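You operate a simulated robot arm through the tools that you are given. There is no shell and no other tool. Be economical: measure what you need, move in short steps, check, and stop when the job is done.

You run a simulated two-armed robot. Do the job below in one go: nothing can be reset, and whatever is moved stays where it is left.

Task
Wipe the salt off the ferrule in the jig, then wax it.
Fine: put the pad and the brush back and close the wax tin. Set down upright: wiping pad, wax brush. A coat counts when it lies all over at full strength: go over it till it gets no stronger. What is to be rubbed or washed off counts as gone when no trace of it is left.

It is judged by the outcome, as a careful person would: the job done as asked, and still so three seconds after it is handed in. It fails if anything else is knocked over, pushed out of place, dropped, spilled or broken.

Robot
Two 7-joint arms with three-finger grippers on one trunk, on a base that drives. Base frame: it is fixed to the floor where the robot stands at the start and does not move with it; the origin is under the middle of the robot, x ahead of it, y to its left, z up. Readings come in mm, rad, newtons and seconds.
The left shoulder is at the start at [22, 154, 1050], the right one opposite. With the tool pointing down near the work surface each hand reaches from about 180 to 600 mm from the robot's upright axis, wherever it stands, measured 20 degrees to its own side. Places, roughly: bare stretch of the ferrule [700, -100, 900]; rim of the wax tin of the rod bench [500, -200, 900]; salt crust [700, -100, 900]; wax brush (7x5x8 cm) [500, -100, 900]; wax tin lid (11x9x5 cm) [500, 200, 900]; wiping pad (8x5x6 cm) [500, 100, 900]. Payload 2.69 kg a hand.
The tool frame of a hand sits at the grasp point between the pads (the TCP): z along the fingers, y along the line on which they close. The tips reach 29 mm beyond it. Largest opening 120 mm; the body of the gripper starts 78 mm behind the TCP.
Orientation is told as [roll, pitch, yaw] about the base's x, y, z axes, in that order, counted from this pose: with the fingers straight down and closing along the base's y, the tool's x points along the base's -x, its y along +y and its z along -z.

Tools
- The arms move only by the tool step_arm. It takes "left_increments", "right_increments" or both (then of equal length, played together; a hand with none holds still); each is a list of rows, each a list of 7 numbers: the finger opening in mm, from 0 to 120, then the shift along the base's x, y, z in units of 200 mm (1.0 is 200 mm), then the turn, a rotation vector about the base's x, y, z in units of 60 degrees (1.0 is 60 degrees). In form: [[hand, tx, ty, tz, rx, ry, rz], ...]. A call has 1 to 8 rows; each row is the pose to reach, as a shift and turn from the pose commanded when the call began. A call with a number of a shift or a turn outside -1 to 1 is refused whole. Rows are played at 5 a second. More than 50 mm and 0.15 rad between two rows, or a gripper value outside its range, and nothing of the call is played. A pose out of reach is approached as far as the arm can. The call stops where the force on the tool passes 70 N (or 10 N more than at its start, if that is more) or the arm is blocked; 0.2 s more then pass. The fingers move at their own pace and stop on an object; they squeeze with about 28 N. The grip force told is the motor's: it shows also when the fingers shut on nothing. Time passes only in rows, and 0.2 s behind the last, so rows that repeat a pose let the fingers close. It gives the time, the measured TCP pose, the force on the tool (base axes), the opening and the grip force at its end, in the units of the frame above (readings bear some noise), with the torque about the TCP (base axes, N m) and any sound that the robot's microphone picked up.
- Cameras (640 x 400 px; columns grow to the right, rows downward): "scene" is now at [127.2, -9.4, 1230]; the picture's right is [-0.08, -1.00, 0.00], its down [-0.28, 0.02, -0.96] and it looks along [0.96, -0.08, -0.28] (base axes); focal length 214 px, centre (320, 200). "left" rides on the left gripper at [63, 0, -104] in its tool frame; the picture's right is [0.00, 1.00, 0.00], its down [-0.83, 0.00, -0.56] and it looks along [-0.56, 0.00, 0.83] (tool axes); focal length 275 px, centre (320, 200). "right" rides on the right gripper at [63, 0, -104] in its tool frame; the picture's right is [0.00, 1.00, 0.00], its down [-0.83, 0.00, -0.56] and it looks along [-0.56, 0.00, 0.83] (tool axes); focal length 275 px, centre (320, 200). There is no depth. A picture from a camera that has moved, and an enlarged one, comes with that camera's place and axes in the base frame and with its lens.
- snapshot(camera): a new picture of that camera. No time passes.
- lift_body(by): slides the trunk up (or, below 0, down) by that many mm; the arms and the scene camera ride with it, the base frame stays. It gives what a move gives, with no picture.
- roll_base(legs): drives the robot by 1 to 6 legs, each [ahead, left, turn to the left] in mm, mm and rad, along the robot's own axes; the way and the turn of a leg run together, so that a leg with both is an arc; at most 1500 mm and 3.142 rad a leg. The arms and the cameras ride along, it lands a little off, and it stops where it bumps. It gives what a move gives.
- turn_head(pan, tilt): turns the head with the scene camera to pan (to the left, within 1.396 rad either way) and tilt (down, from -0.506 to 1.204), counted from straight ahead of the robot. It gives what a move gives.
- close_up(camera, box): a new picture of the part [left, top, right, bottom] of that camera's present view, enlarged. No time passes.
- job_done(): hands the job in; it is judged then, once.

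Go step by step. Nothing tells you exact positions but the pictures and the camera data: compare them with the known pose of the tool, close in by small moves and look again before you grip or let go. The budget is 120 turns and 88 pictures, counting those below and the enlarged ones. Unless the task says otherwise, let go and move clear before handing in, and close with one line.

The tools are called after "Emit:" by a JSON object that holds its "method" and its "body". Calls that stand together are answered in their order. step_arm: Moves the arms, as the interface text tells. Its arguments: {"type":"object","properties":{"left_increments":{"type":"array"},"right_increments":{"type":"array"}},"required":[]} The other tools are called the same way: lift_body (by) slides the trunk up or down; roll_base (legs) drives the base; turn_head (pan, tilt) turns the head that bears the scene camera; snapshot (camera) takes a picture; close_up (camera, box) takes an enlarged picture of a part of a camera's view; job_done () hands the job in.

At the start:

```text
time: 0.0
left_ee_pos: [395.1, 92.5, 999.2]
left_tcp_rot: [0.0, -0.002, -0.001]
left_contact_force: [-0.1, 0.9, 0.8]
left_moment: [-0.03, 0.01, 0.01]
left_grip_width: 119.8
left_gripper_force: 0.1
right_ee_pos: [299.1, -168.4, 1189.6]
right_tcp_rot: [0.001, 0.0, -0.001]
right_contact_force: [0.0, -0.4, -0.4]
right_moment: [-0.01, -0.04, -0.02]
right_grip_width: 120.4
right_gripper_force: 0.0
trunk travel left (down, up): [-413.0, 25.0]
robot x, y, heading: [0.7, -1.6, -0.0]
head pan, tilt: [-0.08, 0.288]
```

scene: 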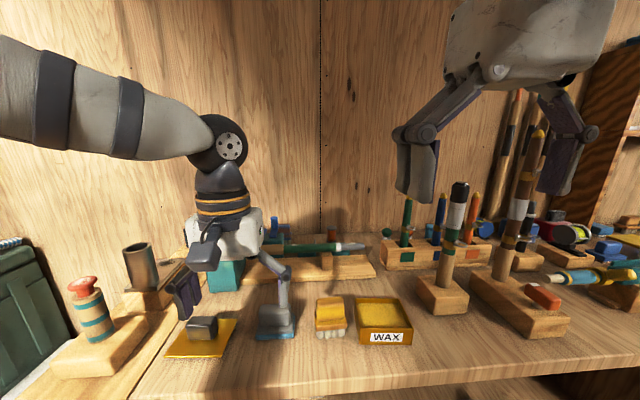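
right: 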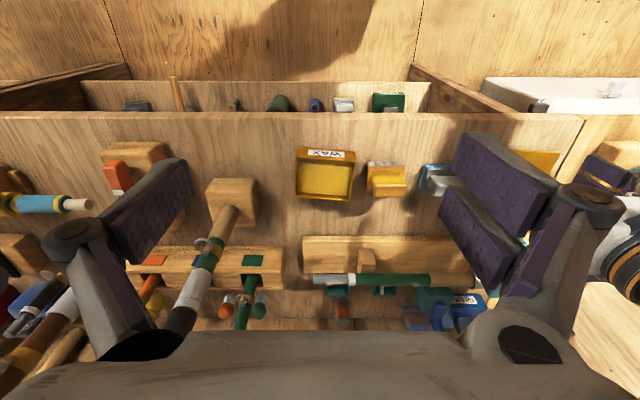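
left: 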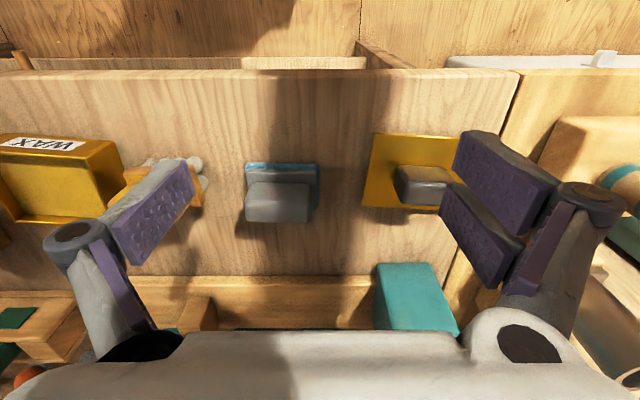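

I see the bench with the wax tin (yellow, open), brush, blue pad, lid on the left, and a rod section held in a jig behind. I take closer looks first.

Emit:
{"method": "close_up", "body": {"camera": "scene", "box": [150, 220, 420, 390]}}

Emit:
{"method": "close_up", "body": {"camera": "right", "box": [280, 130, 500, 340]}}

Emit:
{"method": "close_up", "body": {"camera": "left", "box": [0, 110, 480, 340]}}

```text
2.35 times, centred on (285, 305) of scene
camera zoom: at [127.2, -9.4, 1230.0], right [-0.08, -1.0, 0.0], down [-0.28, 0.02, -0.96], along [0.96, -0.08, -0.28], focal length 505 px, centre (402, -47)
```

zoom: 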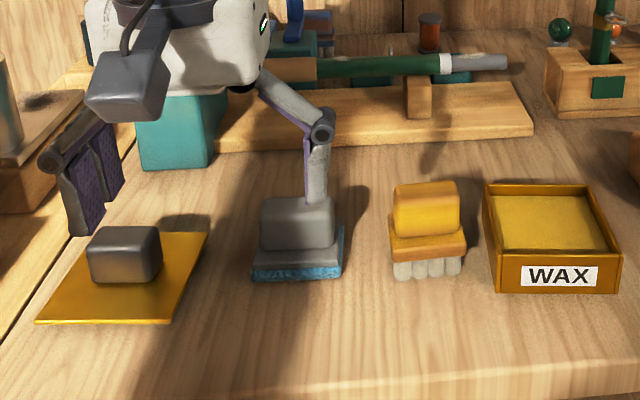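

```text
1.90 times, centred on (390, 235) of right
camera zoom: at [237.6, -168.0, 1296.0], right [0.0, 1.0, 0.0], down [0.83, 0.0, 0.56], along [0.56, 0.0, -0.83], focal length 524 px, centre (187, 133)
```

zoom: 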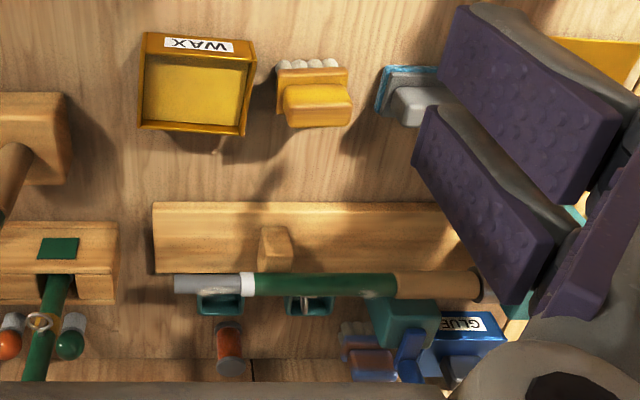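

```text
1.33 times, centred on (240, 225) of left
camera zoom: at [331.5, 92.3, 1104.9], right [0.0, 1.0, 0.0], down [0.83, 0.0, 0.56], along [0.56, 0.0, -0.83], focal length 367 px, centre (427, 167)
```

zoom: 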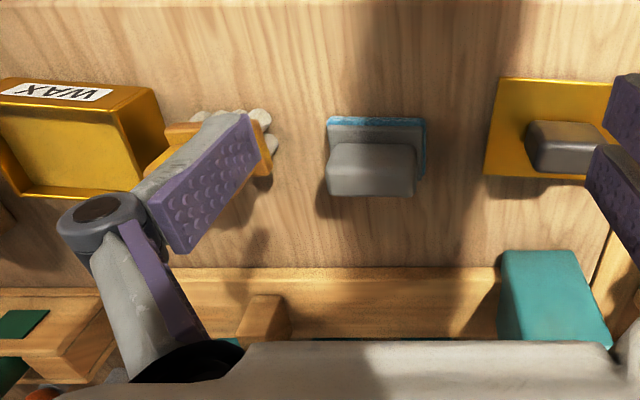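

The rod lies along y at about x≈685 with the ferrule at its right end (y≈-110…-180). I raise the left hand clear and bring the right camera nearer to the ferrule.

Emit:
{"method": "step_arm", "body": {"left_increments": [[120, 0, 0.08, 0.15, 0, 0, 0], [120, 0, 0.16, 0.3, 0, 0, 0], [120, -0.1, 0.24, 0.45, 0, 0, 0], [120, -0.2, 0.32, 0.6, 0, 0, 0], [120, -0.3, 0.4, 0.7, 0, 0, 0], [120, -0.3, 0.4, 0.75, 0, 0, 0]], "right_increments": [[120, 0.16, 0.02, -0.1, 0, 0, 0], [120, 0.32, 0.04, -0.2, 0, 0, 0], [120, 0.48, 0.06, -0.3, 0, 0, 0], [120, 0.64, 0.08, -0.4, 0, 0, 0], [120, 0.8, 0.1, -0.5, 0, 0, 0], [120, 0.95, 0.12, -0.6, 0, 0, 0]]}}

Emit:
{"method": "snapshot", "body": {"camera": "right"}}

Emit:
{"method": "snapshot", "body": {"camera": "scene"}}

```text
time: 1.4
left_ee_pos: [337.1, 173.1, 1150.2]
left_tcp_rot: [0.001, 0.002, -0.001]
left_contact_force: [1.1, -0.5, 0.1]
left_moment: [-0.02, 0.01, -0.03]
left_grip_width: 120.4
left_gripper_force: 0.0
right_ee_pos: [492.5, -142.9, 1070.8]
right_tcp_rot: [-0.002, -0.001, 0.0]
right_contact_force: [-0.1, -0.3, -0.1]
right_moment: [-0.03, 0.02, -0.04]
right_grip_width: 119.9
right_gripper_force: 0.1
trunk travel left (down, up): [-413.0, 25.0]
robot x, y, heading: [-1.8, -0.7, -0.008]
head pan, tilt: [-0.08, 0.288]
```

```text
81 pictures are left
camera right: at [429.9, -142.7, 1175.9], right [-0.01, 1.0, 0.0], down [0.83, 0.0, 0.56], along [0.56, 0.0, -0.83], focal length 275 px, centre (320, 200)
```

right: 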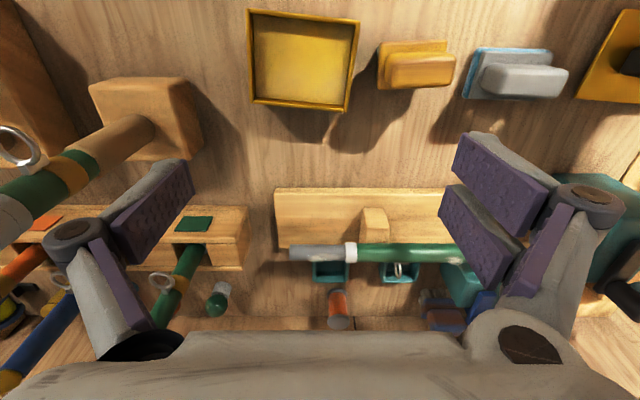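

```text
80 pictures are left
camera scene: at [128.4, -9.7, 1229.7], right [-0.08, -1.0, 0.0], down [-0.28, 0.02, -0.96], along [0.96, -0.08, -0.29], focal length 214 px, centre (320, 200)
```

scene: 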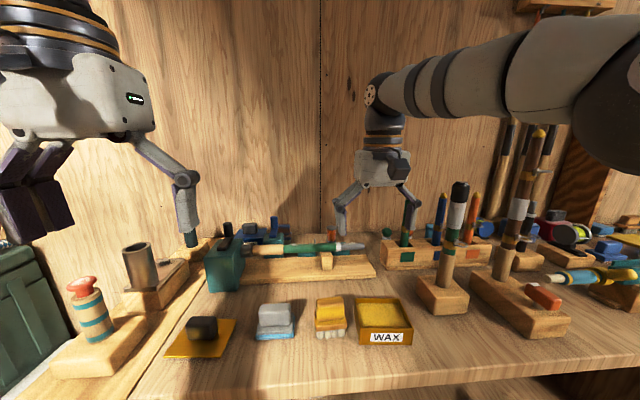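

Emit:
{"method": "close_up", "body": {"camera": "right", "box": [270, 180, 430, 290]}}

Emit:
{"method": "close_up", "body": {"camera": "right", "box": [240, 0, 640, 130]}}

Emit:
{"method": "close_up", "body": {"camera": "scene", "box": [200, 220, 390, 300]}}

```text
3.64 times, centred on (350, 235) of right
camera zoom: at [429.9, -142.7, 1175.9], right [-0.01, 1.0, 0.0], down [0.83, 0.0, 0.56], along [0.56, 0.0, -0.83], focal length 1001 px, centre (211, 73)
```

zoom: 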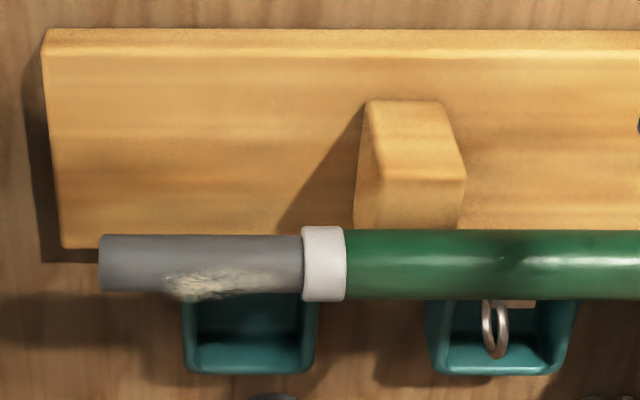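

```text
1.60 times, centred on (440, 65) of right
camera zoom: at [429.9, -142.7, 1175.9], right [-0.01, 1.0, 0.0], down [0.83, 0.0, 0.56], along [0.56, 0.0, -0.83], focal length 440 px, centre (128, 416)
```

zoom: 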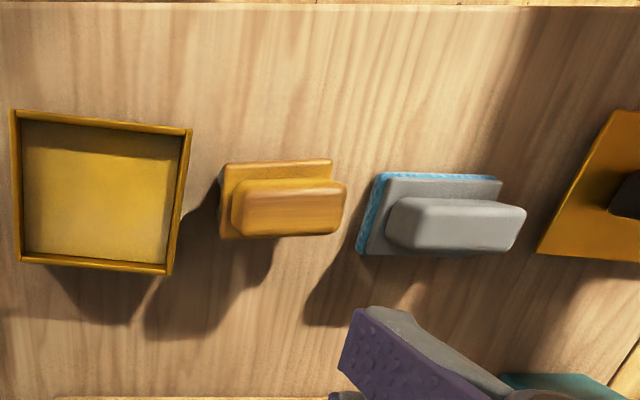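

```text
3.37 times, centred on (295, 260) of scene
camera zoom: at [128.4, -9.7, 1229.7], right [-0.08, -1.0, 0.0], down [-0.28, 0.02, -0.96], along [0.96, -0.08, -0.29], focal length 722 px, centre (404, -2)
```

zoom: 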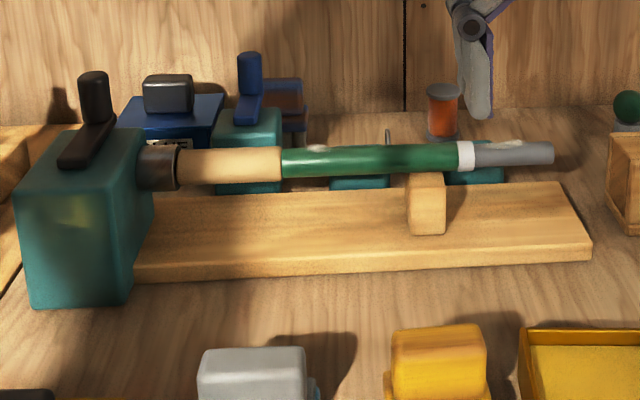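

The ferrule axis is at about x=691, z=913, y from -185 to -109, with salt on its top and far side. I look down at the bench front to see how far the base can go ahead.

Emit:
{"method": "turn_head", "body": {"pan": 0, "tilt": 1.15}}

Emit:
{"method": "snapshot", "body": {"camera": "scene"}}

```text
time: 2.6
left_ee_pos: [335.9, 173.3, 1150.7]
left_tcp_rot: [0.0, -0.001, 0.0]
left_contact_force: [-0.4, 0.8, -0.4]
left_moment: [-0.01, -0.02, -0.01]
left_grip_width: 120.3
left_gripper_force: 0.0
right_ee_pos: [490.2, -142.3, 1072.1]
right_tcp_rot: [0.002, -0.001, 0.0]
right_contact_force: [0.7, -0.2, -0.1]
right_moment: [-0.01, 0.01, -0.02]
right_grip_width: 120.0
right_gripper_force: 0.0
trunk travel left (down, up): [-413.0, 25.0]
robot x, y, heading: [-2.4, -1.8, -0.002]
head pan, tilt: [0.0, 1.15]
```

```text
76 pictures are left
camera scene: at [93.8, -1.9, 1159.7], right [0.0, -1.0, 0.0], down [-0.91, 0.0, -0.41], along [0.41, 0.0, -0.91], focal length 214 px, centre (320, 200)
```

scene: 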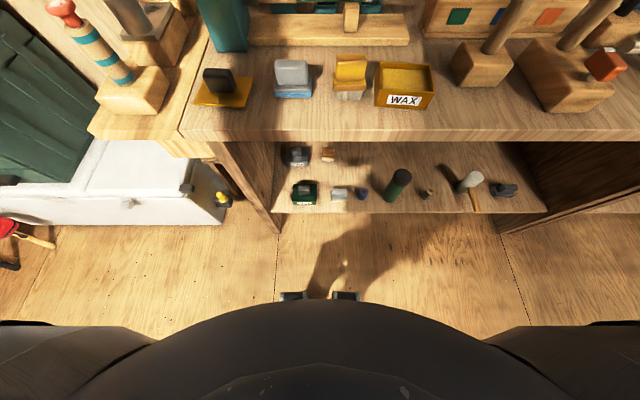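

The bench edge is at about x=340 and my base front at about 100, so I can drive some 140 mm ahead. I draw the right hand back first so it keeps clear of the rods, then drive ahead and slightly left.

Emit:
{"method": "step_arm", "body": {"right_increments": [[120, -0.2, 0, 0.1, 0, 0, 0], [120, -0.4, 0, 0.2, 0, 0, 0], [120, -0.6, 0, 0.3, 0, 0, 0], [120, -0.75, 0, 0.35, 0, 0, 0]]}}

Emit:
{"method": "roll_base", "body": {"legs": [[140, 50, 0]]}}

Emit:
{"method": "snapshot", "body": {"camera": "scene"}}

```text
time: 3.6
left_ee_pos: [335.6, 174.8, 1150.7]
left_tcp_rot: [0.0, -0.002, 0.001]
left_contact_force: [-0.3, 1.0, -0.1]
left_moment: [0.03, -0.01, 0.02]
left_grip_width: 120.2
left_gripper_force: 0.0
right_ee_pos: [337.2, -141.2, 1140.3]
right_tcp_rot: [0.001, -0.002, 0.0]
right_contact_force: [-0.4, -0.2, -0.4]
right_moment: [0.01, -0.01, 0.02]
right_grip_width: 119.8
right_gripper_force: 0.0
trunk travel left (down, up): [-413.0, 25.0]
robot x, y, heading: [3.1, -0.7, 0.0]
head pan, tilt: [0.0, 1.15]
```

```text
time: 4.9
left_ee_pos: [476.3, 222.3, 1149.4]
left_tcp_rot: [0.001, -0.001, -0.002]
left_contact_force: [0.0, 0.9, 0.0]
left_moment: [-0.02, 0.05, 0.02]
left_grip_width: 120.1
left_gripper_force: 0.0
right_ee_pos: [477.4, -91.5, 1141.9]
right_tcp_rot: [-0.001, -0.001, -0.003]
right_contact_force: [1.0, 0.5, 0.0]
right_moment: [0.02, 0.01, 0.01]
right_grip_width: 120.0
right_gripper_force: 0.0
trunk travel left (down, up): [-413.0, 25.0]
robot x, y, heading: [138.5, 50.5, -0.003]
head pan, tilt: [0.0, 1.15]
```

```text
75 pictures are left
camera scene: at [233.9, 48.0, 1159.6], right [0.0, -1.0, 0.0], down [-0.91, 0.0, -0.41], along [0.41, 0.0, -0.91], focal length 214 px, centre (320, 200)
```

scene: 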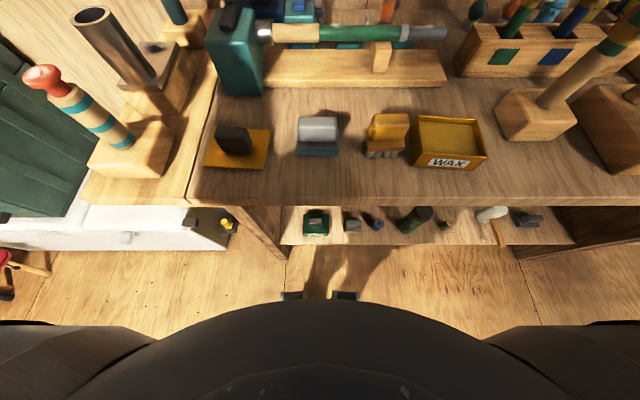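

Now I am at (138, 50). I turn the head for a better overview and bring the right hand over the pad to measure it.

Emit:
{"method": "turn_head", "body": {"pan": -0.1, "tilt": 0.85}}

Emit:
{"method": "step_arm", "body": {"right_increments": [[120, 0, 0.2, -0.1, 0, 0, 0], [120, 0, 0.4, -0.2, 0, 0, 0], [120, 0, 0.55, -0.35, 0, 0, 0], [120, 0, 0.7, -0.5, 0, 0, 0], [120, 0, 0.7, -0.6, 0, 0, 0]]}}

Emit:
{"method": "snapshot", "body": {"camera": "right"}}

Emit:
{"method": "snapshot", "body": {"camera": "scene"}}

```text
time: 5.7
left_ee_pos: [475.4, 223.3, 1151.1]
left_tcp_rot: [0.001, -0.003, -0.002]
left_contact_force: [0.5, 0.5, 0.8]
left_moment: [-0.02, -0.01, 0.01]
left_grip_width: 120.0
left_gripper_force: 0.1
right_ee_pos: [477.9, -92.3, 1141.4]
right_tcp_rot: [-0.001, -0.001, -0.001]
right_contact_force: [-1.0, -0.1, -0.3]
right_moment: [0.02, 0.02, -0.02]
right_grip_width: 120.1
right_gripper_force: 0.1
trunk travel left (down, up): [-413.0, 25.0]
robot x, y, heading: [139.5, 53.5, -0.004]
head pan, tilt: [-0.099, 0.85]
```

```text
time: 6.9
left_ee_pos: [476.4, 223.4, 1149.5]
left_tcp_rot: [0.001, 0.002, -0.002]
left_contact_force: [-0.7, -0.7, 0.6]
left_moment: [0.04, -0.01, 0.01]
left_grip_width: 120.2
left_gripper_force: 0.0
right_ee_pos: [488.6, 39.7, 1020.6]
right_tcp_rot: [0.025, 0.007, -0.037]
right_contact_force: [-0.2, -0.8, -0.6]
right_moment: [0.08, -0.01, 0.01]
right_grip_width: 119.9
right_gripper_force: 0.0
trunk travel left (down, up): [-413.0, 25.0]
robot x, y, heading: [144.2, 49.0, -0.002]
head pan, tilt: [-0.099, 0.85]
```

```text
74 pictures are left
camera right: at [426.9, 39.6, 1126.1], right [0.03, 1.0, 0.02], down [0.83, -0.04, 0.55], along [0.55, 0.0, -0.84], focal length 275 px, centre (320, 200)
```

right: 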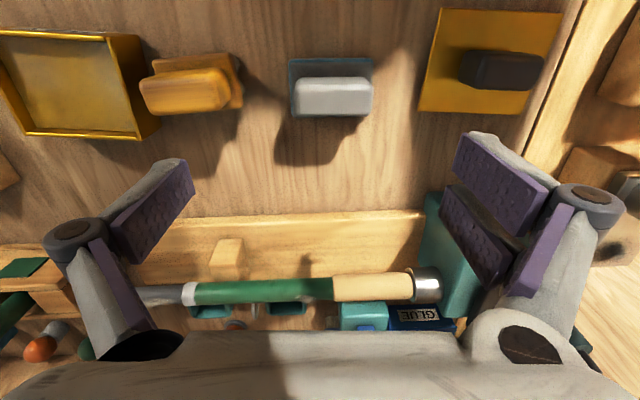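

```text
73 pictures are left
camera scene: at [247.3, 45.2, 1172.9], right [-0.03, -1.0, 0.0], down [-0.81, 0.03, -0.59], along [0.59, -0.02, -0.81], focal length 214 px, centre (320, 200)
```

scene: 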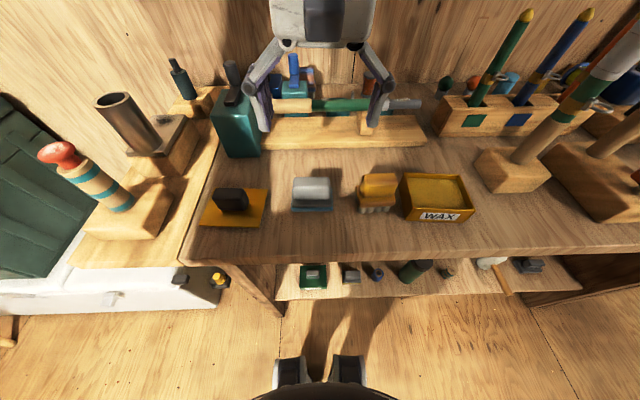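

Emit:
{"method": "close_up", "body": {"camera": "right", "box": [270, 40, 400, 130]}}

Emit:
{"method": "close_up", "body": {"camera": "scene", "box": [190, 150, 490, 240]}}

```text
4.44 times, centred on (335, 85) of right
camera zoom: at [426.9, 39.6, 1126.1], right [0.03, 1.0, 0.02], down [0.83, -0.04, 0.55], along [0.55, 0.0, -0.84], focal length 1224 px, centre (253, 711)
```

zoom: 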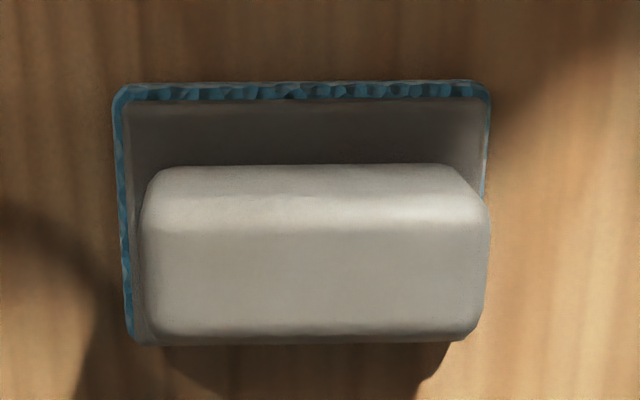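

```text
2.13 times, centred on (340, 195) of scene
camera zoom: at [247.3, 45.2, 1172.9], right [-0.03, -1.0, 0.0], down [-0.81, 0.03, -0.59], along [0.59, -0.02, -0.81], focal length 458 px, centre (277, 211)
```

zoom: 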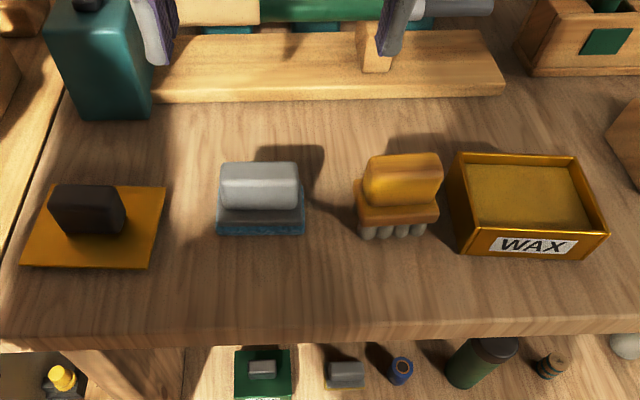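

The table is at z≈852 and the pad centre at about (481, 53), with its handle top near 912. The right arm is at its inner limit here, so I shift the base a little left and ahead.

Emit:
{"method": "roll_base", "body": {"legs": [[25, 50, 0]]}}

Emit:
{"method": "step_arm", "body": {"right_increments": [[120, -0.05, -0.08, -0.05, 0, 0, 0], [120, -0.1, -0.15, -0.1, 0, 0, 0], [120, -0.1, -0.15, -0.2, 0, 0, 0]]}}

```text
time: 8.0
left_ee_pos: [500.5, 274.1, 1149.9]
left_tcp_rot: [-0.001, 0.001, 0.0]
left_contact_force: [-0.3, 0.4, -0.6]
left_moment: [-0.02, 0.01, 0.0]
left_grip_width: 119.9
left_gripper_force: 0.1
right_ee_pos: [512.7, 88.8, 1021.2]
right_tcp_rot: [0.017, 0.005, -0.03]
right_contact_force: [0.1, 0.9, -0.5]
right_moment: [-0.03, 0.01, 0.01]
right_grip_width: 120.2
right_gripper_force: 0.1
trunk travel left (down, up): [-413.0, 25.0]
robot x, y, heading: [163.4, 99.2, -0.002]
head pan, tilt: [-0.099, 0.85]
```

```text
time: 8.8
left_ee_pos: [500.4, 272.6, 1150.2]
left_tcp_rot: [0.0, 0.0, 0.001]
left_contact_force: [-0.4, -0.1, 0.1]
left_moment: [-0.01, 0.01, -0.01]
left_grip_width: 120.2
left_gripper_force: 0.0
right_ee_pos: [492.0, 60.5, 980.3]
right_tcp_rot: [0.02, 0.005, -0.033]
right_contact_force: [-0.5, 0.4, -0.4]
right_moment: [0.0, 0.0, 0.03]
right_grip_width: 119.7
right_gripper_force: 0.0
trunk travel left (down, up): [-413.0, 25.0]
robot x, y, heading: [164.8, 98.0, 0.002]
head pan, tilt: [-0.099, 0.85]
```

Emit:
{"method": "step_arm", "body": {"right_increments": [[110, -0.055, -0.037, -0.1, -0.019, -0.005, 0.032], [110, -0.055, -0.037, -0.1, -0.019, -0.005, 0.032]]}}

Emit:
{"method": "snapshot", "body": {"camera": "right"}}

Emit:
{"method": "close_up", "body": {"camera": "scene", "box": [200, 80, 500, 260]}}

```text
time: 9.4
left_ee_pos: [501.2, 272.8, 1150.1]
left_tcp_rot: [0.001, -0.003, 0.001]
left_contact_force: [0.9, 1.0, -0.1]
left_moment: [0.02, -0.03, -0.03]
left_grip_width: 119.9
left_gripper_force: 0.1
right_ee_pos: [481.4, 52.5, 961.2]
right_tcp_rot: [0.0, -0.002, 0.002]
right_contact_force: [0.1, 0.6, 0.0]
right_moment: [0.01, 0.03, 0.01]
right_grip_width: 109.6
right_gripper_force: 0.1
trunk travel left (down, up): [-413.0, 25.0]
robot x, y, heading: [163.2, 98.9, 0.0]
head pan, tilt: [-0.099, 0.85]
```

```text
70 pictures are left
camera right: at [419.3, 51.8, 1066.5], right [-0.01, 1.0, 0.0], down [0.83, 0.01, 0.56], along [0.56, 0.0, -0.83], focal length 275 px, centre (320, 200)
```

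right: 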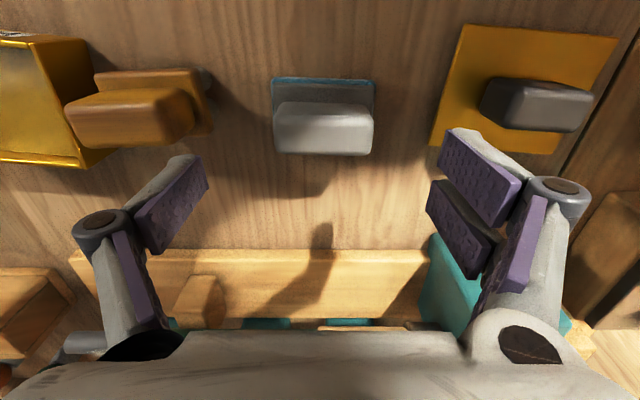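

```text
2.13 times, centred on (350, 170) of scene
camera zoom: at [276.7, 89.3, 1180.4], right [-0.1, -0.99, 0.0], down [-0.75, 0.07, -0.66], along [0.66, -0.07, -0.75], focal length 458 px, centre (256, 264)
```

zoom: 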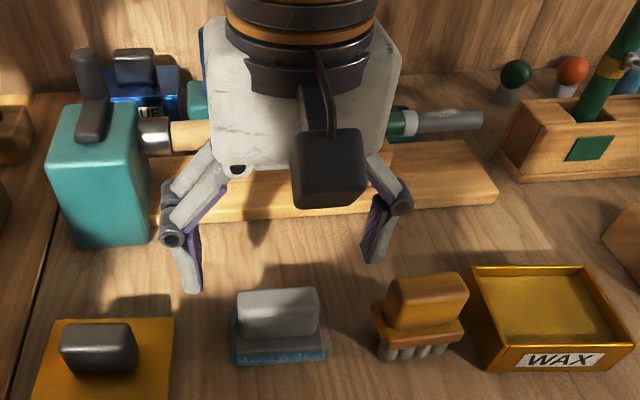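

The pad's handle sits centred under the hand. I narrow the fingers to 80 mm (so as not to touch the brush) and go down in steps.

Emit:
{"method": "step_arm", "body": {"right_increments": [[80, 0, 0, 0, 0, 0, 0], [80, 0, 0, -0.1, 0, 0, 0], [80, 0, 0, -0.17, 0, 0, 0]]}}

Emit:
{"method": "snapshot", "body": {"camera": "right"}}

Emit:
{"method": "close_up", "body": {"camera": "scene", "box": [200, 80, 500, 260]}}

```text
time: 10.2
left_ee_pos: [501.2, 271.8, 1150.4]
left_tcp_rot: [0.0, -0.003, 0.0]
left_contact_force: [0.6, 0.4, 0.4]
left_moment: [-0.03, 0.03, 0.01]
left_grip_width: 119.9
left_gripper_force: 0.0
right_ee_pos: [481.1, 51.3, 928.4]
right_tcp_rot: [0.001, -0.003, 0.002]
right_contact_force: [0.4, 0.5, -0.1]
right_moment: [-0.01, -0.04, 0.02]
right_grip_width: 79.9
right_gripper_force: 0.1
trunk travel left (down, up): [-413.0, 25.0]
robot x, y, heading: [163.6, 100.0, 0.002]
head pan, tilt: [-0.099, 0.85]
```

```text
68 pictures are left
camera right: at [419.8, 51.7, 1033.1], right [-0.01, 1.0, 0.0], down [0.83, 0.01, 0.56], along [0.56, 0.0, -0.83], focal length 275 px, centre (320, 200)
```

right: 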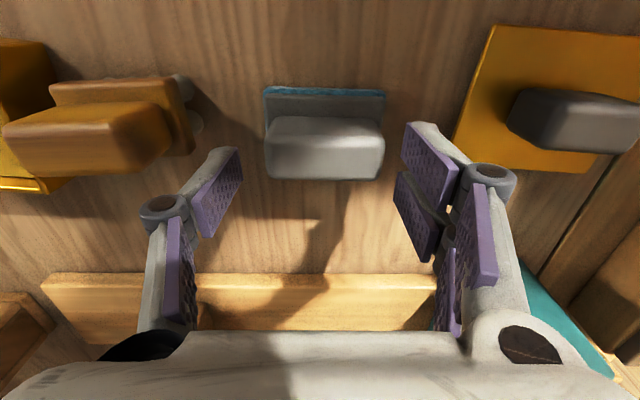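

```text
2.13 times, centred on (350, 170) of scene
camera zoom: at [276.7, 89.4, 1180.4], right [-0.1, -0.99, 0.0], down [-0.75, 0.07, -0.66], along [0.66, -0.07, -0.75], focal length 458 px, centre (256, 264)
```

zoom: 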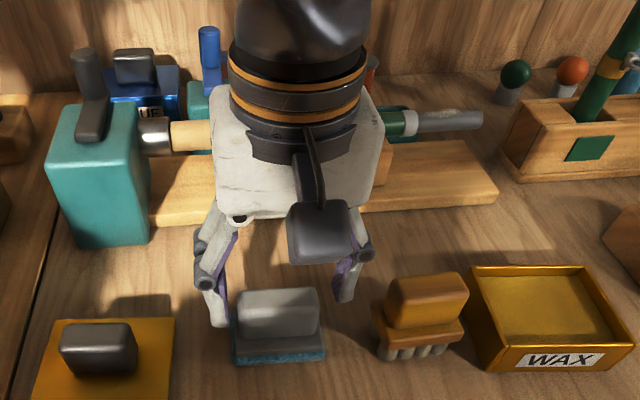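

Emit:
{"method": "step_arm", "body": {"right_increments": [[80, -0.015, 0.005, -0.04, 0, 0, 0], [80, -0.015, 0.005, -0.068, 0, 0, 0], [50, -0.015, 0.005, -0.068, 0, 0, 0], [40, -0.015, 0.005, -0.068, 0, 0, 0], [40, -0.015, 0.005, -0.068, 0, 0, 0]]}}

Emit:
{"method": "snapshot", "body": {"camera": "right"}}

```text
time: 11.4
left_ee_pos: [500.6, 271.7, 1150.5]
left_tcp_rot: [0.0, -0.002, 0.001]
left_contact_force: [-0.1, -0.6, -0.2]
left_moment: [0.01, 0.0, 0.01]
left_grip_width: 120.0
left_gripper_force: 0.0
right_ee_pos: [478.3, 52.9, 913.9]
right_tcp_rot: [0.0, -0.002, 0.0]
right_contact_force: [1.0, -0.3, 4.1]
right_moment: [-0.12, -0.04, -0.05]
right_grip_width: 61.3
right_gripper_force: 28.1
trunk travel left (down, up): [-413.0, 25.0]
robot x, y, heading: [167.1, 97.4, -0.004]
head pan, tilt: [-0.099, 0.85]
```

```text
66 pictures are left
camera right: at [417.1, 53.9, 1019.3], right [-0.01, 1.0, 0.0], down [0.83, 0.0, 0.56], along [0.56, 0.0, -0.83], focal length 275 px, centre (320, 200)
```

right: 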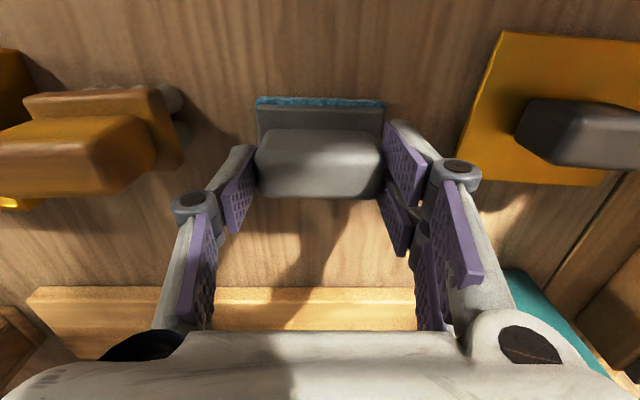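

The pad is gripped (61 mm). I lift it and carry it toward the ferrule, stopping short to check.

Emit:
{"method": "step_arm", "body": {"right_increments": [[40, 0, 0, 0.1, 0, 0, 0], [40, 0, 0, 0.3, 0, 0, 0], [40, 0, 0, 0.5, 0, 0, 0], [40, 0.15, -0.15, 0.6, 0, 0, 0], [40, 0.32, -0.32, 0.6, 0, 0, 0], [40, 0.49, -0.49, 0.6, 0, 0, 0], [40, 0.66, -0.66, 0.6, 0, 0, 0], [40, 0.82, -0.82, 0.6, 0, 0, 0]]}}

Emit:
{"method": "turn_head", "body": {"pan": -0.6, "tilt": 0.6}}

Emit:
{"method": "snapshot", "body": {"camera": "scene"}}

Emit:
{"method": "snapshot", "body": {"camera": "right"}}

```text
time: 13.2
left_ee_pos: [500.7, 272.7, 1150.6]
left_tcp_rot: [0.0, 0.0, 0.0]
left_contact_force: [-0.6, -0.4, 0.6]
left_moment: [-0.02, 0.02, 0.02]
left_grip_width: 120.0
left_gripper_force: 0.0
right_ee_pos: [643.3, -109.9, 1032.8]
right_tcp_rot: [0.0, 0.0, 0.003]
right_contact_force: [0.3, 0.3, -0.3]
right_moment: [0.02, -0.01, 0.03]
right_grip_width: 61.4
right_gripper_force: 28.0
trunk travel left (down, up): [-413.0, 25.0]
robot x, y, heading: [166.0, 101.3, -0.002]
head pan, tilt: [-0.099, 0.85]
```

```text
time: 14.1
left_ee_pos: [498.8, 271.8, 1151.5]
left_tcp_rot: [0.0, -0.003, 0.0]
left_contact_force: [0.8, -1.0, -0.4]
left_moment: [0.02, -0.04, 0.01]
left_grip_width: 120.1
left_gripper_force: 0.0
right_ee_pos: [641.8, -108.9, 1033.2]
right_tcp_rot: [-0.001, 0.0, 0.002]
right_contact_force: [-0.1, 0.8, -0.8]
right_moment: [-0.03, -0.01, -0.04]
right_grip_width: 61.4
right_gripper_force: 28.4
trunk travel left (down, up): [-413.0, 25.0]
robot x, y, heading: [165.5, 99.8, -0.0]
head pan, tilt: [-0.6, 0.6]
```

```text
65 pictures are left
camera scene: at [271.9, 47.2, 1201.3], right [-0.56, -0.83, 0.0], down [-0.47, 0.32, -0.82], along [0.68, -0.47, -0.57], focal length 214 px, centre (320, 200)
```

scene: 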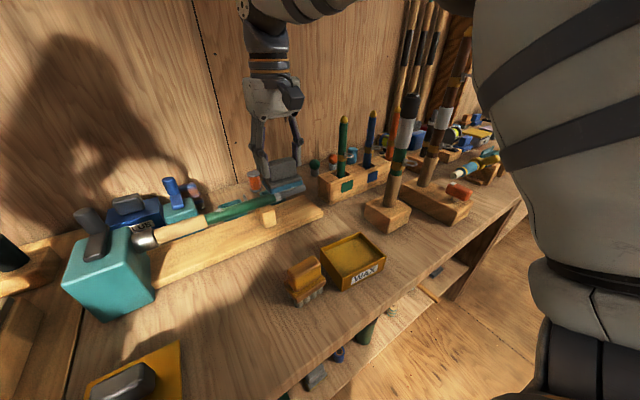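

```text
64 pictures are left
camera right: at [580.0, -109.2, 1138.7], right [-0.01, 1.0, 0.0], down [0.83, 0.0, 0.56], along [0.56, 0.0, -0.83], focal length 275 px, centre (320, 200)
```

right: 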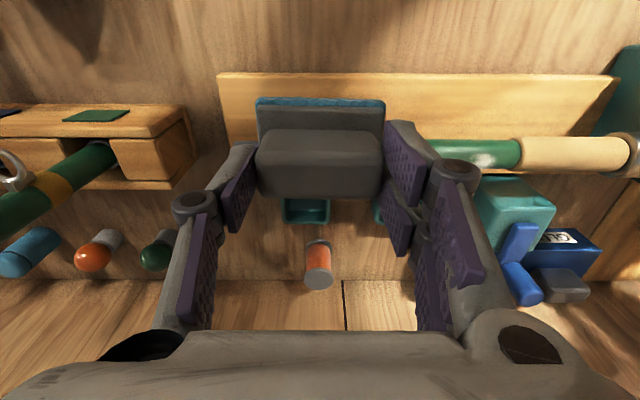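

The ferrule axis triangulates to about x=675, z=928, y -181…-111. I go above it and lower the pad in small steps until I feel contact.

Emit:
{"method": "step_arm", "body": {"right_increments": [[40, 0.08, -0.09, 0, 0, 0, 0], [40, 0.165, -0.185, 0, 0, 0, 0], [40, 0.165, -0.185, -0.06, 0, 0, 0], [40, 0.165, -0.185, -0.1, 0, 0, 0], [40, 0.165, -0.185, -0.125, 0, 0, 0]]}}

Emit:
{"method": "close_up", "body": {"camera": "scene", "box": [190, 100, 350, 250]}}

```text
time: 15.3
left_ee_pos: [500.8, 272.4, 1149.8]
left_tcp_rot: [0.001, -0.002, 0.0]
left_contact_force: [-0.6, 0.0, 0.5]
left_moment: [0.0, 0.02, -0.01]
left_grip_width: 120.0
left_gripper_force: 0.0
right_ee_pos: [676.0, -146.8, 1008.5]
right_tcp_rot: [0.001, -0.001, 0.001]
right_contact_force: [0.5, -0.4, -1.0]
right_moment: [0.05, 0.03, 0.01]
right_grip_width: 61.3
right_gripper_force: 28.1
trunk travel left (down, up): [-413.0, 25.0]
robot x, y, heading: [166.0, 100.1, -0.003]
head pan, tilt: [-0.6, 0.6]
```

```text
2.67 times, centred on (270, 175) of scene
camera zoom: at [271.8, 47.1, 1201.3], right [-0.57, -0.82, 0.0], down [-0.47, 0.32, -0.83], along [0.68, -0.47, -0.56], focal length 572 px, centre (453, 267)
```

zoom: 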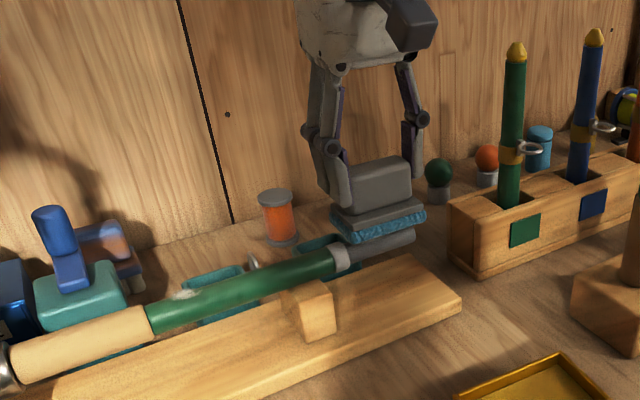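

Emit:
{"method": "step_arm", "body": {"right_increments": [[40, 0, 0, -0.02, 0, 0, 0], [40, 0, 0, -0.04, 0, 0, 0]]}}

Emit:
{"method": "step_arm", "body": {"right_increments": [[40, 0, 0, -0.015, 0, 0, 0], [40, 0, 0, -0.03, 0, 0, 0]]}}

```text
time: 15.9
left_ee_pos: [501.2, 271.2, 1150.6]
left_tcp_rot: [-0.001, -0.001, 0.001]
left_contact_force: [-0.2, 0.3, 0.2]
left_moment: [0.05, 0.02, -0.03]
left_grip_width: 120.3
left_gripper_force: 0.0
right_ee_pos: [676.1, -147.4, 1001.1]
right_tcp_rot: [0.001, -0.002, 0.0]
right_contact_force: [-0.1, 0.6, -0.4]
right_moment: [-0.01, -0.02, -0.03]
right_grip_width: 61.5
right_gripper_force: 27.8
trunk travel left (down, up): [-413.0, 25.0]
robot x, y, heading: [161.4, 100.1, 0.004]
head pan, tilt: [-0.6, 0.6]
```

```text
time: 16.5
left_ee_pos: [498.2, 273.3, 1151.7]
left_tcp_rot: [0.0, -0.006, 0.0]
left_contact_force: [-0.1, 0.7, 0.3]
left_moment: [0.03, 0.0, -0.01]
left_grip_width: 120.0
left_gripper_force: 0.0
right_ee_pos: [674.1, -147.5, 998.4]
right_tcp_rot: [-0.002, -0.01, 0.0]
right_contact_force: [3.4, -0.4, 22.3]
right_moment: [0.04, -0.19, 0.0]
right_grip_width: 61.1
right_gripper_force: 27.6
trunk travel left (down, up): [-413.0, 25.0]
robot x, y, heading: [160.9, 97.8, 0.003]
head pan, tilt: [-0.6, 0.6]
```

Contact at TCP z≈999 with 22 N right over the ferrule axis. I wipe with light pressure, back and forth along y and across x.

Emit:
{"method": "step_arm", "body": {"right_increments": [[40, 0, 0.1, 0.005, 0, 0, 0], [40, 0, -0.1, 0.005, 0, 0, 0], [40, 0.05, 0.1, 0.005, 0, 0, 0], [40, 0.05, -0.1, 0.005, 0, 0, 0], [40, -0.05, 0.1, 0.005, 0, 0, 0], [40, -0.05, -0.1, 0.005, 0, 0, 0], [40, 0.0, 0.1, 0.005, 0, 0, 0], [40, 0, 0, 0.005, 0, 0, 0]]}}

Emit:
{"method": "step_arm", "body": {"right_increments": [[40, 0, 0, 0.1, 0, 0, 0], [40, -0.2, 0, 0.25, 0, 0, 0], [40, -0.4, 0, 0.25, 0, 0, 0], [40, -0.6, 0, 0.25, 0, 0, 0]]}}

Emit:
{"method": "snapshot", "body": {"camera": "right"}}

Emit:
{"method": "close_up", "body": {"camera": "scene", "box": [190, 140, 350, 240]}}

```text
time: 18.3
left_ee_pos: [499.9, 273.1, 1150.8]
left_tcp_rot: [-0.002, -0.001, 0.0]
left_contact_force: [0.3, 1.0, 0.3]
left_moment: [-0.02, -0.04, -0.02]
left_grip_width: 120.0
left_gripper_force: 0.1
right_ee_pos: [673.5, -147.9, 994.5]
right_tcp_rot: [0.0, 0.004, 0.005]
right_contact_force: [-8.6, -14.4, -0.6]
right_moment: [-0.78, 0.18, 0.33]
right_grip_width: 62.0
right_gripper_force: 28.3
trunk travel left (down, up): [-413.0, 25.0]
robot x, y, heading: [165.6, 97.1, -0.001]
head pan, tilt: [-0.6, 0.6]
```

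```text
time: 19.3
left_ee_pos: [501.0, 272.6, 1150.1]
left_tcp_rot: [0.0, -0.002, 0.0]
left_contact_force: [0.0, 0.4, 0.0]
left_moment: [-0.02, -0.02, -0.01]
left_grip_width: 119.8
left_gripper_force: 0.0
right_ee_pos: [555.2, -146.5, 1045.8]
right_tcp_rot: [-0.002, -0.002, 0.002]
right_contact_force: [0.2, 0.1, -0.6]
right_moment: [-0.04, -0.01, 0.01]
right_grip_width: 61.9
right_gripper_force: 28.1
trunk travel left (down, up): [-413.0, 25.0]
robot x, y, heading: [163.3, 95.4, 0.003]
head pan, tilt: [-0.6, 0.6]
```

```text
62 pictures are left
camera right: at [492.3, -146.1, 1150.3], right [-0.01, 1.0, 0.0], down [0.83, 0.01, 0.56], along [0.56, 0.0, -0.83], focal length 275 px, centre (320, 200)
```

right: 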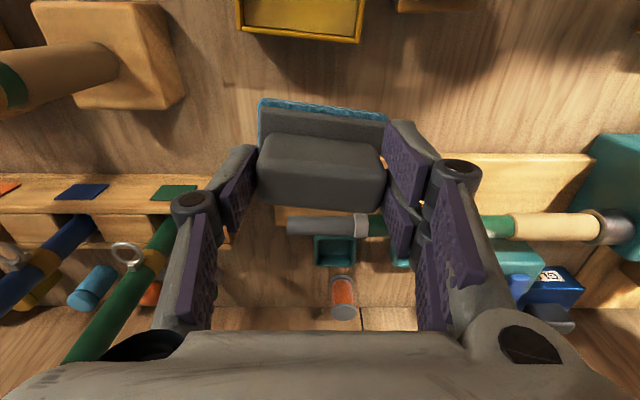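

```text
4.00 times, centred on (270, 190) of scene
camera zoom: at [271.0, 47.2, 1201.4], right [-0.57, -0.82, 0.0], down [-0.47, 0.32, -0.83], along [0.68, -0.47, -0.56], focal length 858 px, centre (520, 240)
```

zoom: 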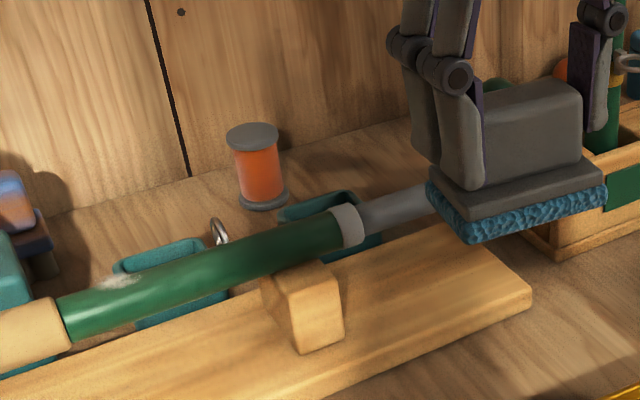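

Emit:
{"method": "close_up", "body": {"camera": "right", "box": [230, 80, 440, 260]}}

```text
2.22 times, centred on (335, 170) of right
camera zoom: at [492.3, -146.1, 1150.3], right [-0.01, 1.0, 0.0], down [0.83, 0.01, 0.56], along [0.56, 0.0, -0.83], focal length 612 px, centre (287, 267)
```

zoom: 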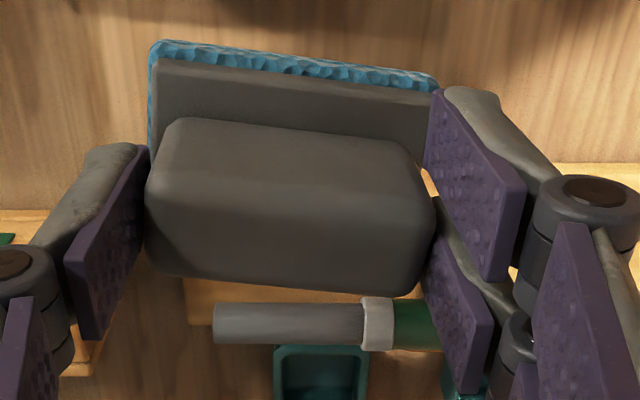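

Emit:
{"method": "close_up", "body": {"camera": "right", "box": [280, 205, 380, 250]}}

Emit:
{"method": "close_up", "body": {"camera": "left", "box": [0, 0, 640, 400]}}

```text
6.40 times, centred on (330, 228) of right
camera zoom: at [492.3, -146.1, 1150.3], right [-0.01, 1.0, 0.0], down [0.83, 0.01, 0.56], along [0.56, 0.0, -0.83], focal length 1762 px, centre (256, 24)
```

zoom: 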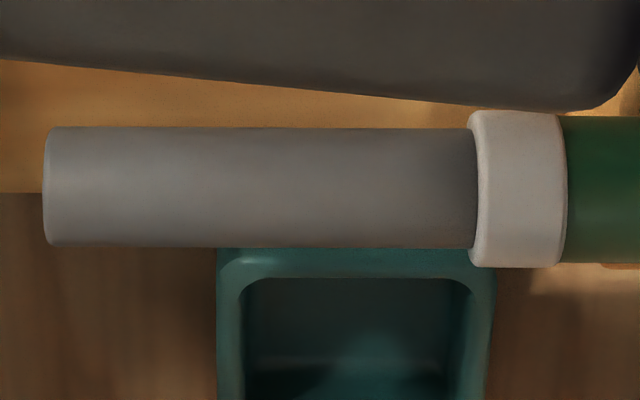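

```text
1.00 times, centred on (320, 200) of left (not enlarged: the box is as wide or as high as the picture)
camera zoom: at [435.8, 272.4, 1255.5], right [0.01, 1.0, 0.0], down [0.83, 0.0, 0.56], along [0.56, 0.0, -0.83], focal length 275 px, centre (320, 200)
```

zoom: 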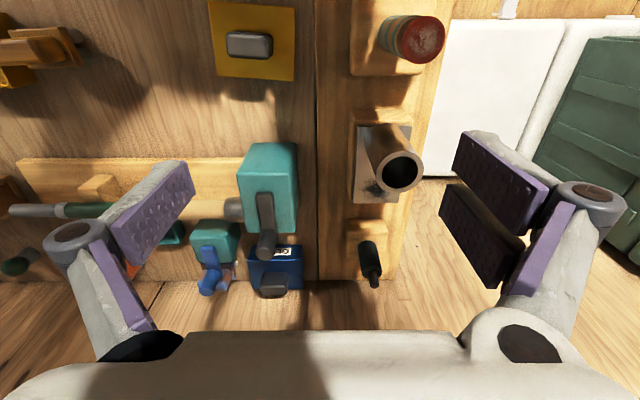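

The visible part of the ferrule is clean; its far side is still hidden. I drive a bit closer so I can look straight down on it and tilt the pad over the far side.

Emit:
{"method": "roll_base", "body": {"legs": [[35, -25, 0]]}}

Emit:
{"method": "step_arm", "body": {"right_increments": [[40, 0.05, 0, 0.2, 0, 0, 0], [40, 0.25, 0, 0.3, 0, 0, 0], [40, 0.48, 0, 0.3, 0, 0, 0], [40, 0.7, 0, 0.3, 0, 0, 0], [40, 0.75, 0.05, 0.3, 0, 0, 0]]}}

Emit:
{"method": "snapshot", "body": {"camera": "right"}}

Emit:
{"method": "snapshot", "body": {"camera": "scene"}}

```text
time: 20.2
left_ee_pos: [536.0, 246.8, 1151.1]
left_tcp_rot: [0.0, 0.0, -0.002]
left_contact_force: [0.2, -0.2, 0.6]
left_moment: [0.04, 0.02, 0.01]
left_grip_width: 120.0
left_gripper_force: 0.1
right_ee_pos: [590.9, -172.2, 1043.6]
right_tcp_rot: [0.0, -0.001, -0.001]
right_contact_force: [-0.3, -1.2, -1.4]
right_moment: [0.0, 0.02, 0.02]
right_grip_width: 62.0
right_gripper_force: 27.7
trunk travel left (down, up): [-413.0, 25.0]
robot x, y, heading: [198.8, 74.5, 0.001]
head pan, tilt: [-0.6, 0.6]
```

```text
time: 21.4
left_ee_pos: [533.1, 247.1, 1150.9]
left_tcp_rot: [-0.003, -0.003, -0.002]
left_contact_force: [-0.4, -0.5, -0.8]
left_moment: [0.02, -0.05, 0.0]
left_grip_width: 120.2
left_gripper_force: 0.1
right_ee_pos: [717.2, -164.3, 1093.7]
right_tcp_rot: [-0.001, -0.001, 0.003]
right_contact_force: [-0.9, -0.1, 0.2]
right_moment: [0.02, 0.01, -0.01]
right_grip_width: 62.1
right_gripper_force: 28.4
right hand out of reach, approached as far as the arm can: row 4, 5
trunk travel left (down, up): [-413.0, 25.0]
robot x, y, heading: [195.9, 77.4, -0.003]
head pan, tilt: [-0.6, 0.6]
```

```text
57 pictures are left
camera right: at [655.3, -164.0, 1199.5], right [-0.01, 1.0, 0.0], down [0.83, 0.01, 0.56], along [0.56, 0.0, -0.83], focal length 275 px, centre (320, 200)
```

right: 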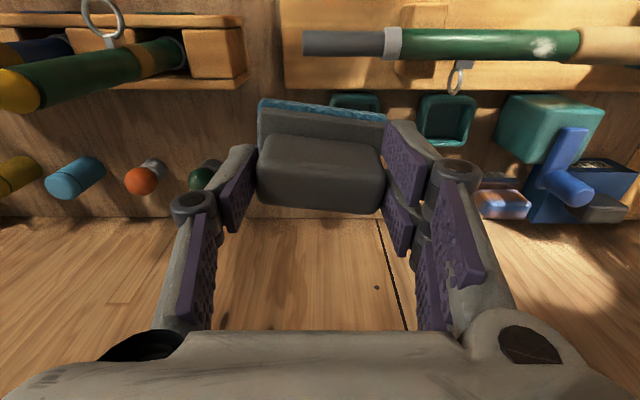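

```text
56 pictures are left
camera scene: at [305.3, 22.1, 1201.5], right [-0.57, -0.82, 0.0], down [-0.47, 0.32, -0.83], along [0.68, -0.47, -0.56], focal length 214 px, centre (320, 200)
```

scene: 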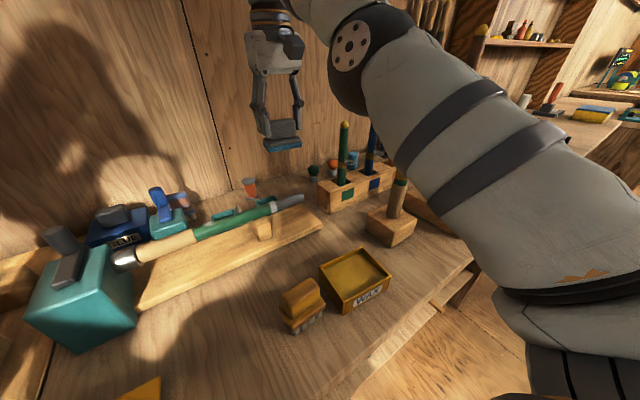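

Emit:
{"method": "close_up", "body": {"camera": "right", "box": [290, 15, 410, 75]}}

Emit:
{"method": "close_up", "body": {"camera": "right", "box": [380, 10, 640, 110]}}

```text
5.33 times, centred on (350, 45) of right
camera zoom: at [655.3, -164.0, 1199.5], right [-0.01, 1.0, 0.0], down [0.83, 0.01, 0.56], along [0.56, 0.0, -0.83], focal length 1468 px, centre (160, 1027)
```

zoom: 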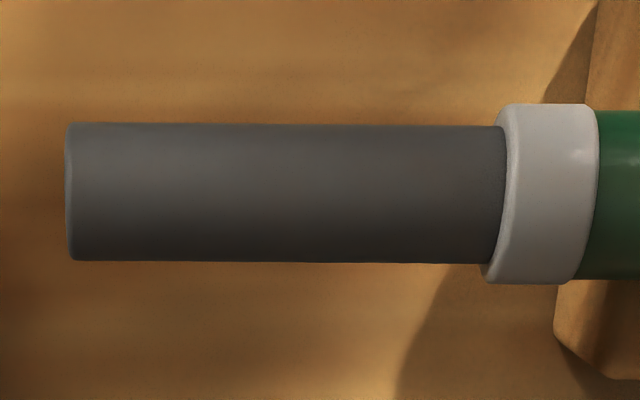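

```text
2.46 times, centred on (510, 60) of right
camera zoom: at [655.3, -164.0, 1199.5], right [-0.01, 1.0, 0.0], down [0.83, 0.01, 0.56], along [0.56, 0.0, -0.83], focal length 678 px, centre (-148, 545)
```

zoom: 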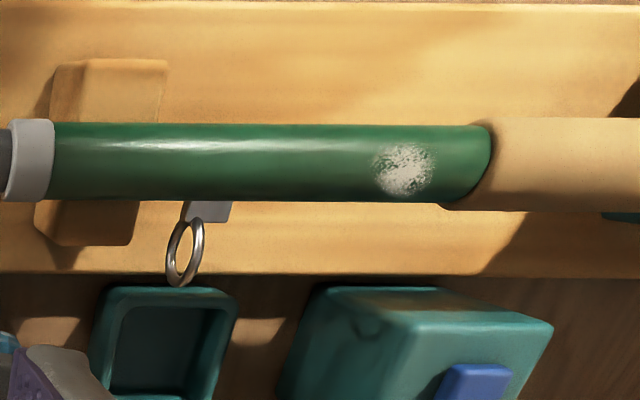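

The ferrule is clean from every visible side. The white patch on the green rod isn't part of the job, so I leave it. I take the pad back to its place, driving back to the earlier stance.

Emit:
{"method": "step_arm", "body": {"right_increments": [[40, -0.2, 0, 0, 0, 0, 0], [40, -0.4, 0.05, -0.05, 0, 0, 0], [40, -0.6, 0.1, -0.1, 0, 0, 0], [40, -0.8, 0.15, -0.15, 0, 0, 0], [40, -0.95, 0.25, -0.2, 0, 0, 0], [40, -0.95, 0.4, -0.2, 0, 0, 0]]}}

Emit:
{"method": "roll_base", "body": {"legs": [[-35, 25, 0]]}}

```text
time: 22.8
left_ee_pos: [534.4, 248.6, 1150.1]
left_tcp_rot: [-0.002, -0.003, -0.003]
left_contact_force: [-1.3, 1.0, -0.1]
left_moment: [-0.01, 0.02, -0.03]
left_grip_width: 120.0
left_gripper_force: 0.0
right_ee_pos: [525.7, -83.9, 1051.2]
right_tcp_rot: [-0.002, 0.001, 0.001]
right_contact_force: [0.4, 0.0, 0.1]
right_moment: [-0.02, -0.02, 0.0]
right_grip_width: 61.9
right_gripper_force: 28.0
trunk travel left (down, up): [-413.0, 25.0]
robot x, y, heading: [197.2, 75.9, -0.001]
head pan, tilt: [-0.6, 0.6]
```

```text
time: 23.7
left_ee_pos: [499.0, 272.2, 1150.3]
left_tcp_rot: [-0.001, -0.002, -0.001]
left_contact_force: [0.0, 0.1, 0.2]
left_moment: [-0.03, -0.04, -0.01]
left_grip_width: 120.2
left_gripper_force: 0.0
right_ee_pos: [489.8, -57.7, 1052.6]
right_tcp_rot: [-0.003, -0.001, 0.001]
right_contact_force: [-0.3, 0.0, -0.3]
right_moment: [-0.05, -0.05, 0.03]
right_grip_width: 61.9
right_gripper_force: 28.2
trunk travel left (down, up): [-413.0, 25.0]
robot x, y, heading: [168.2, 101.5, -0.004]
head pan, tilt: [-0.6, 0.6]
```

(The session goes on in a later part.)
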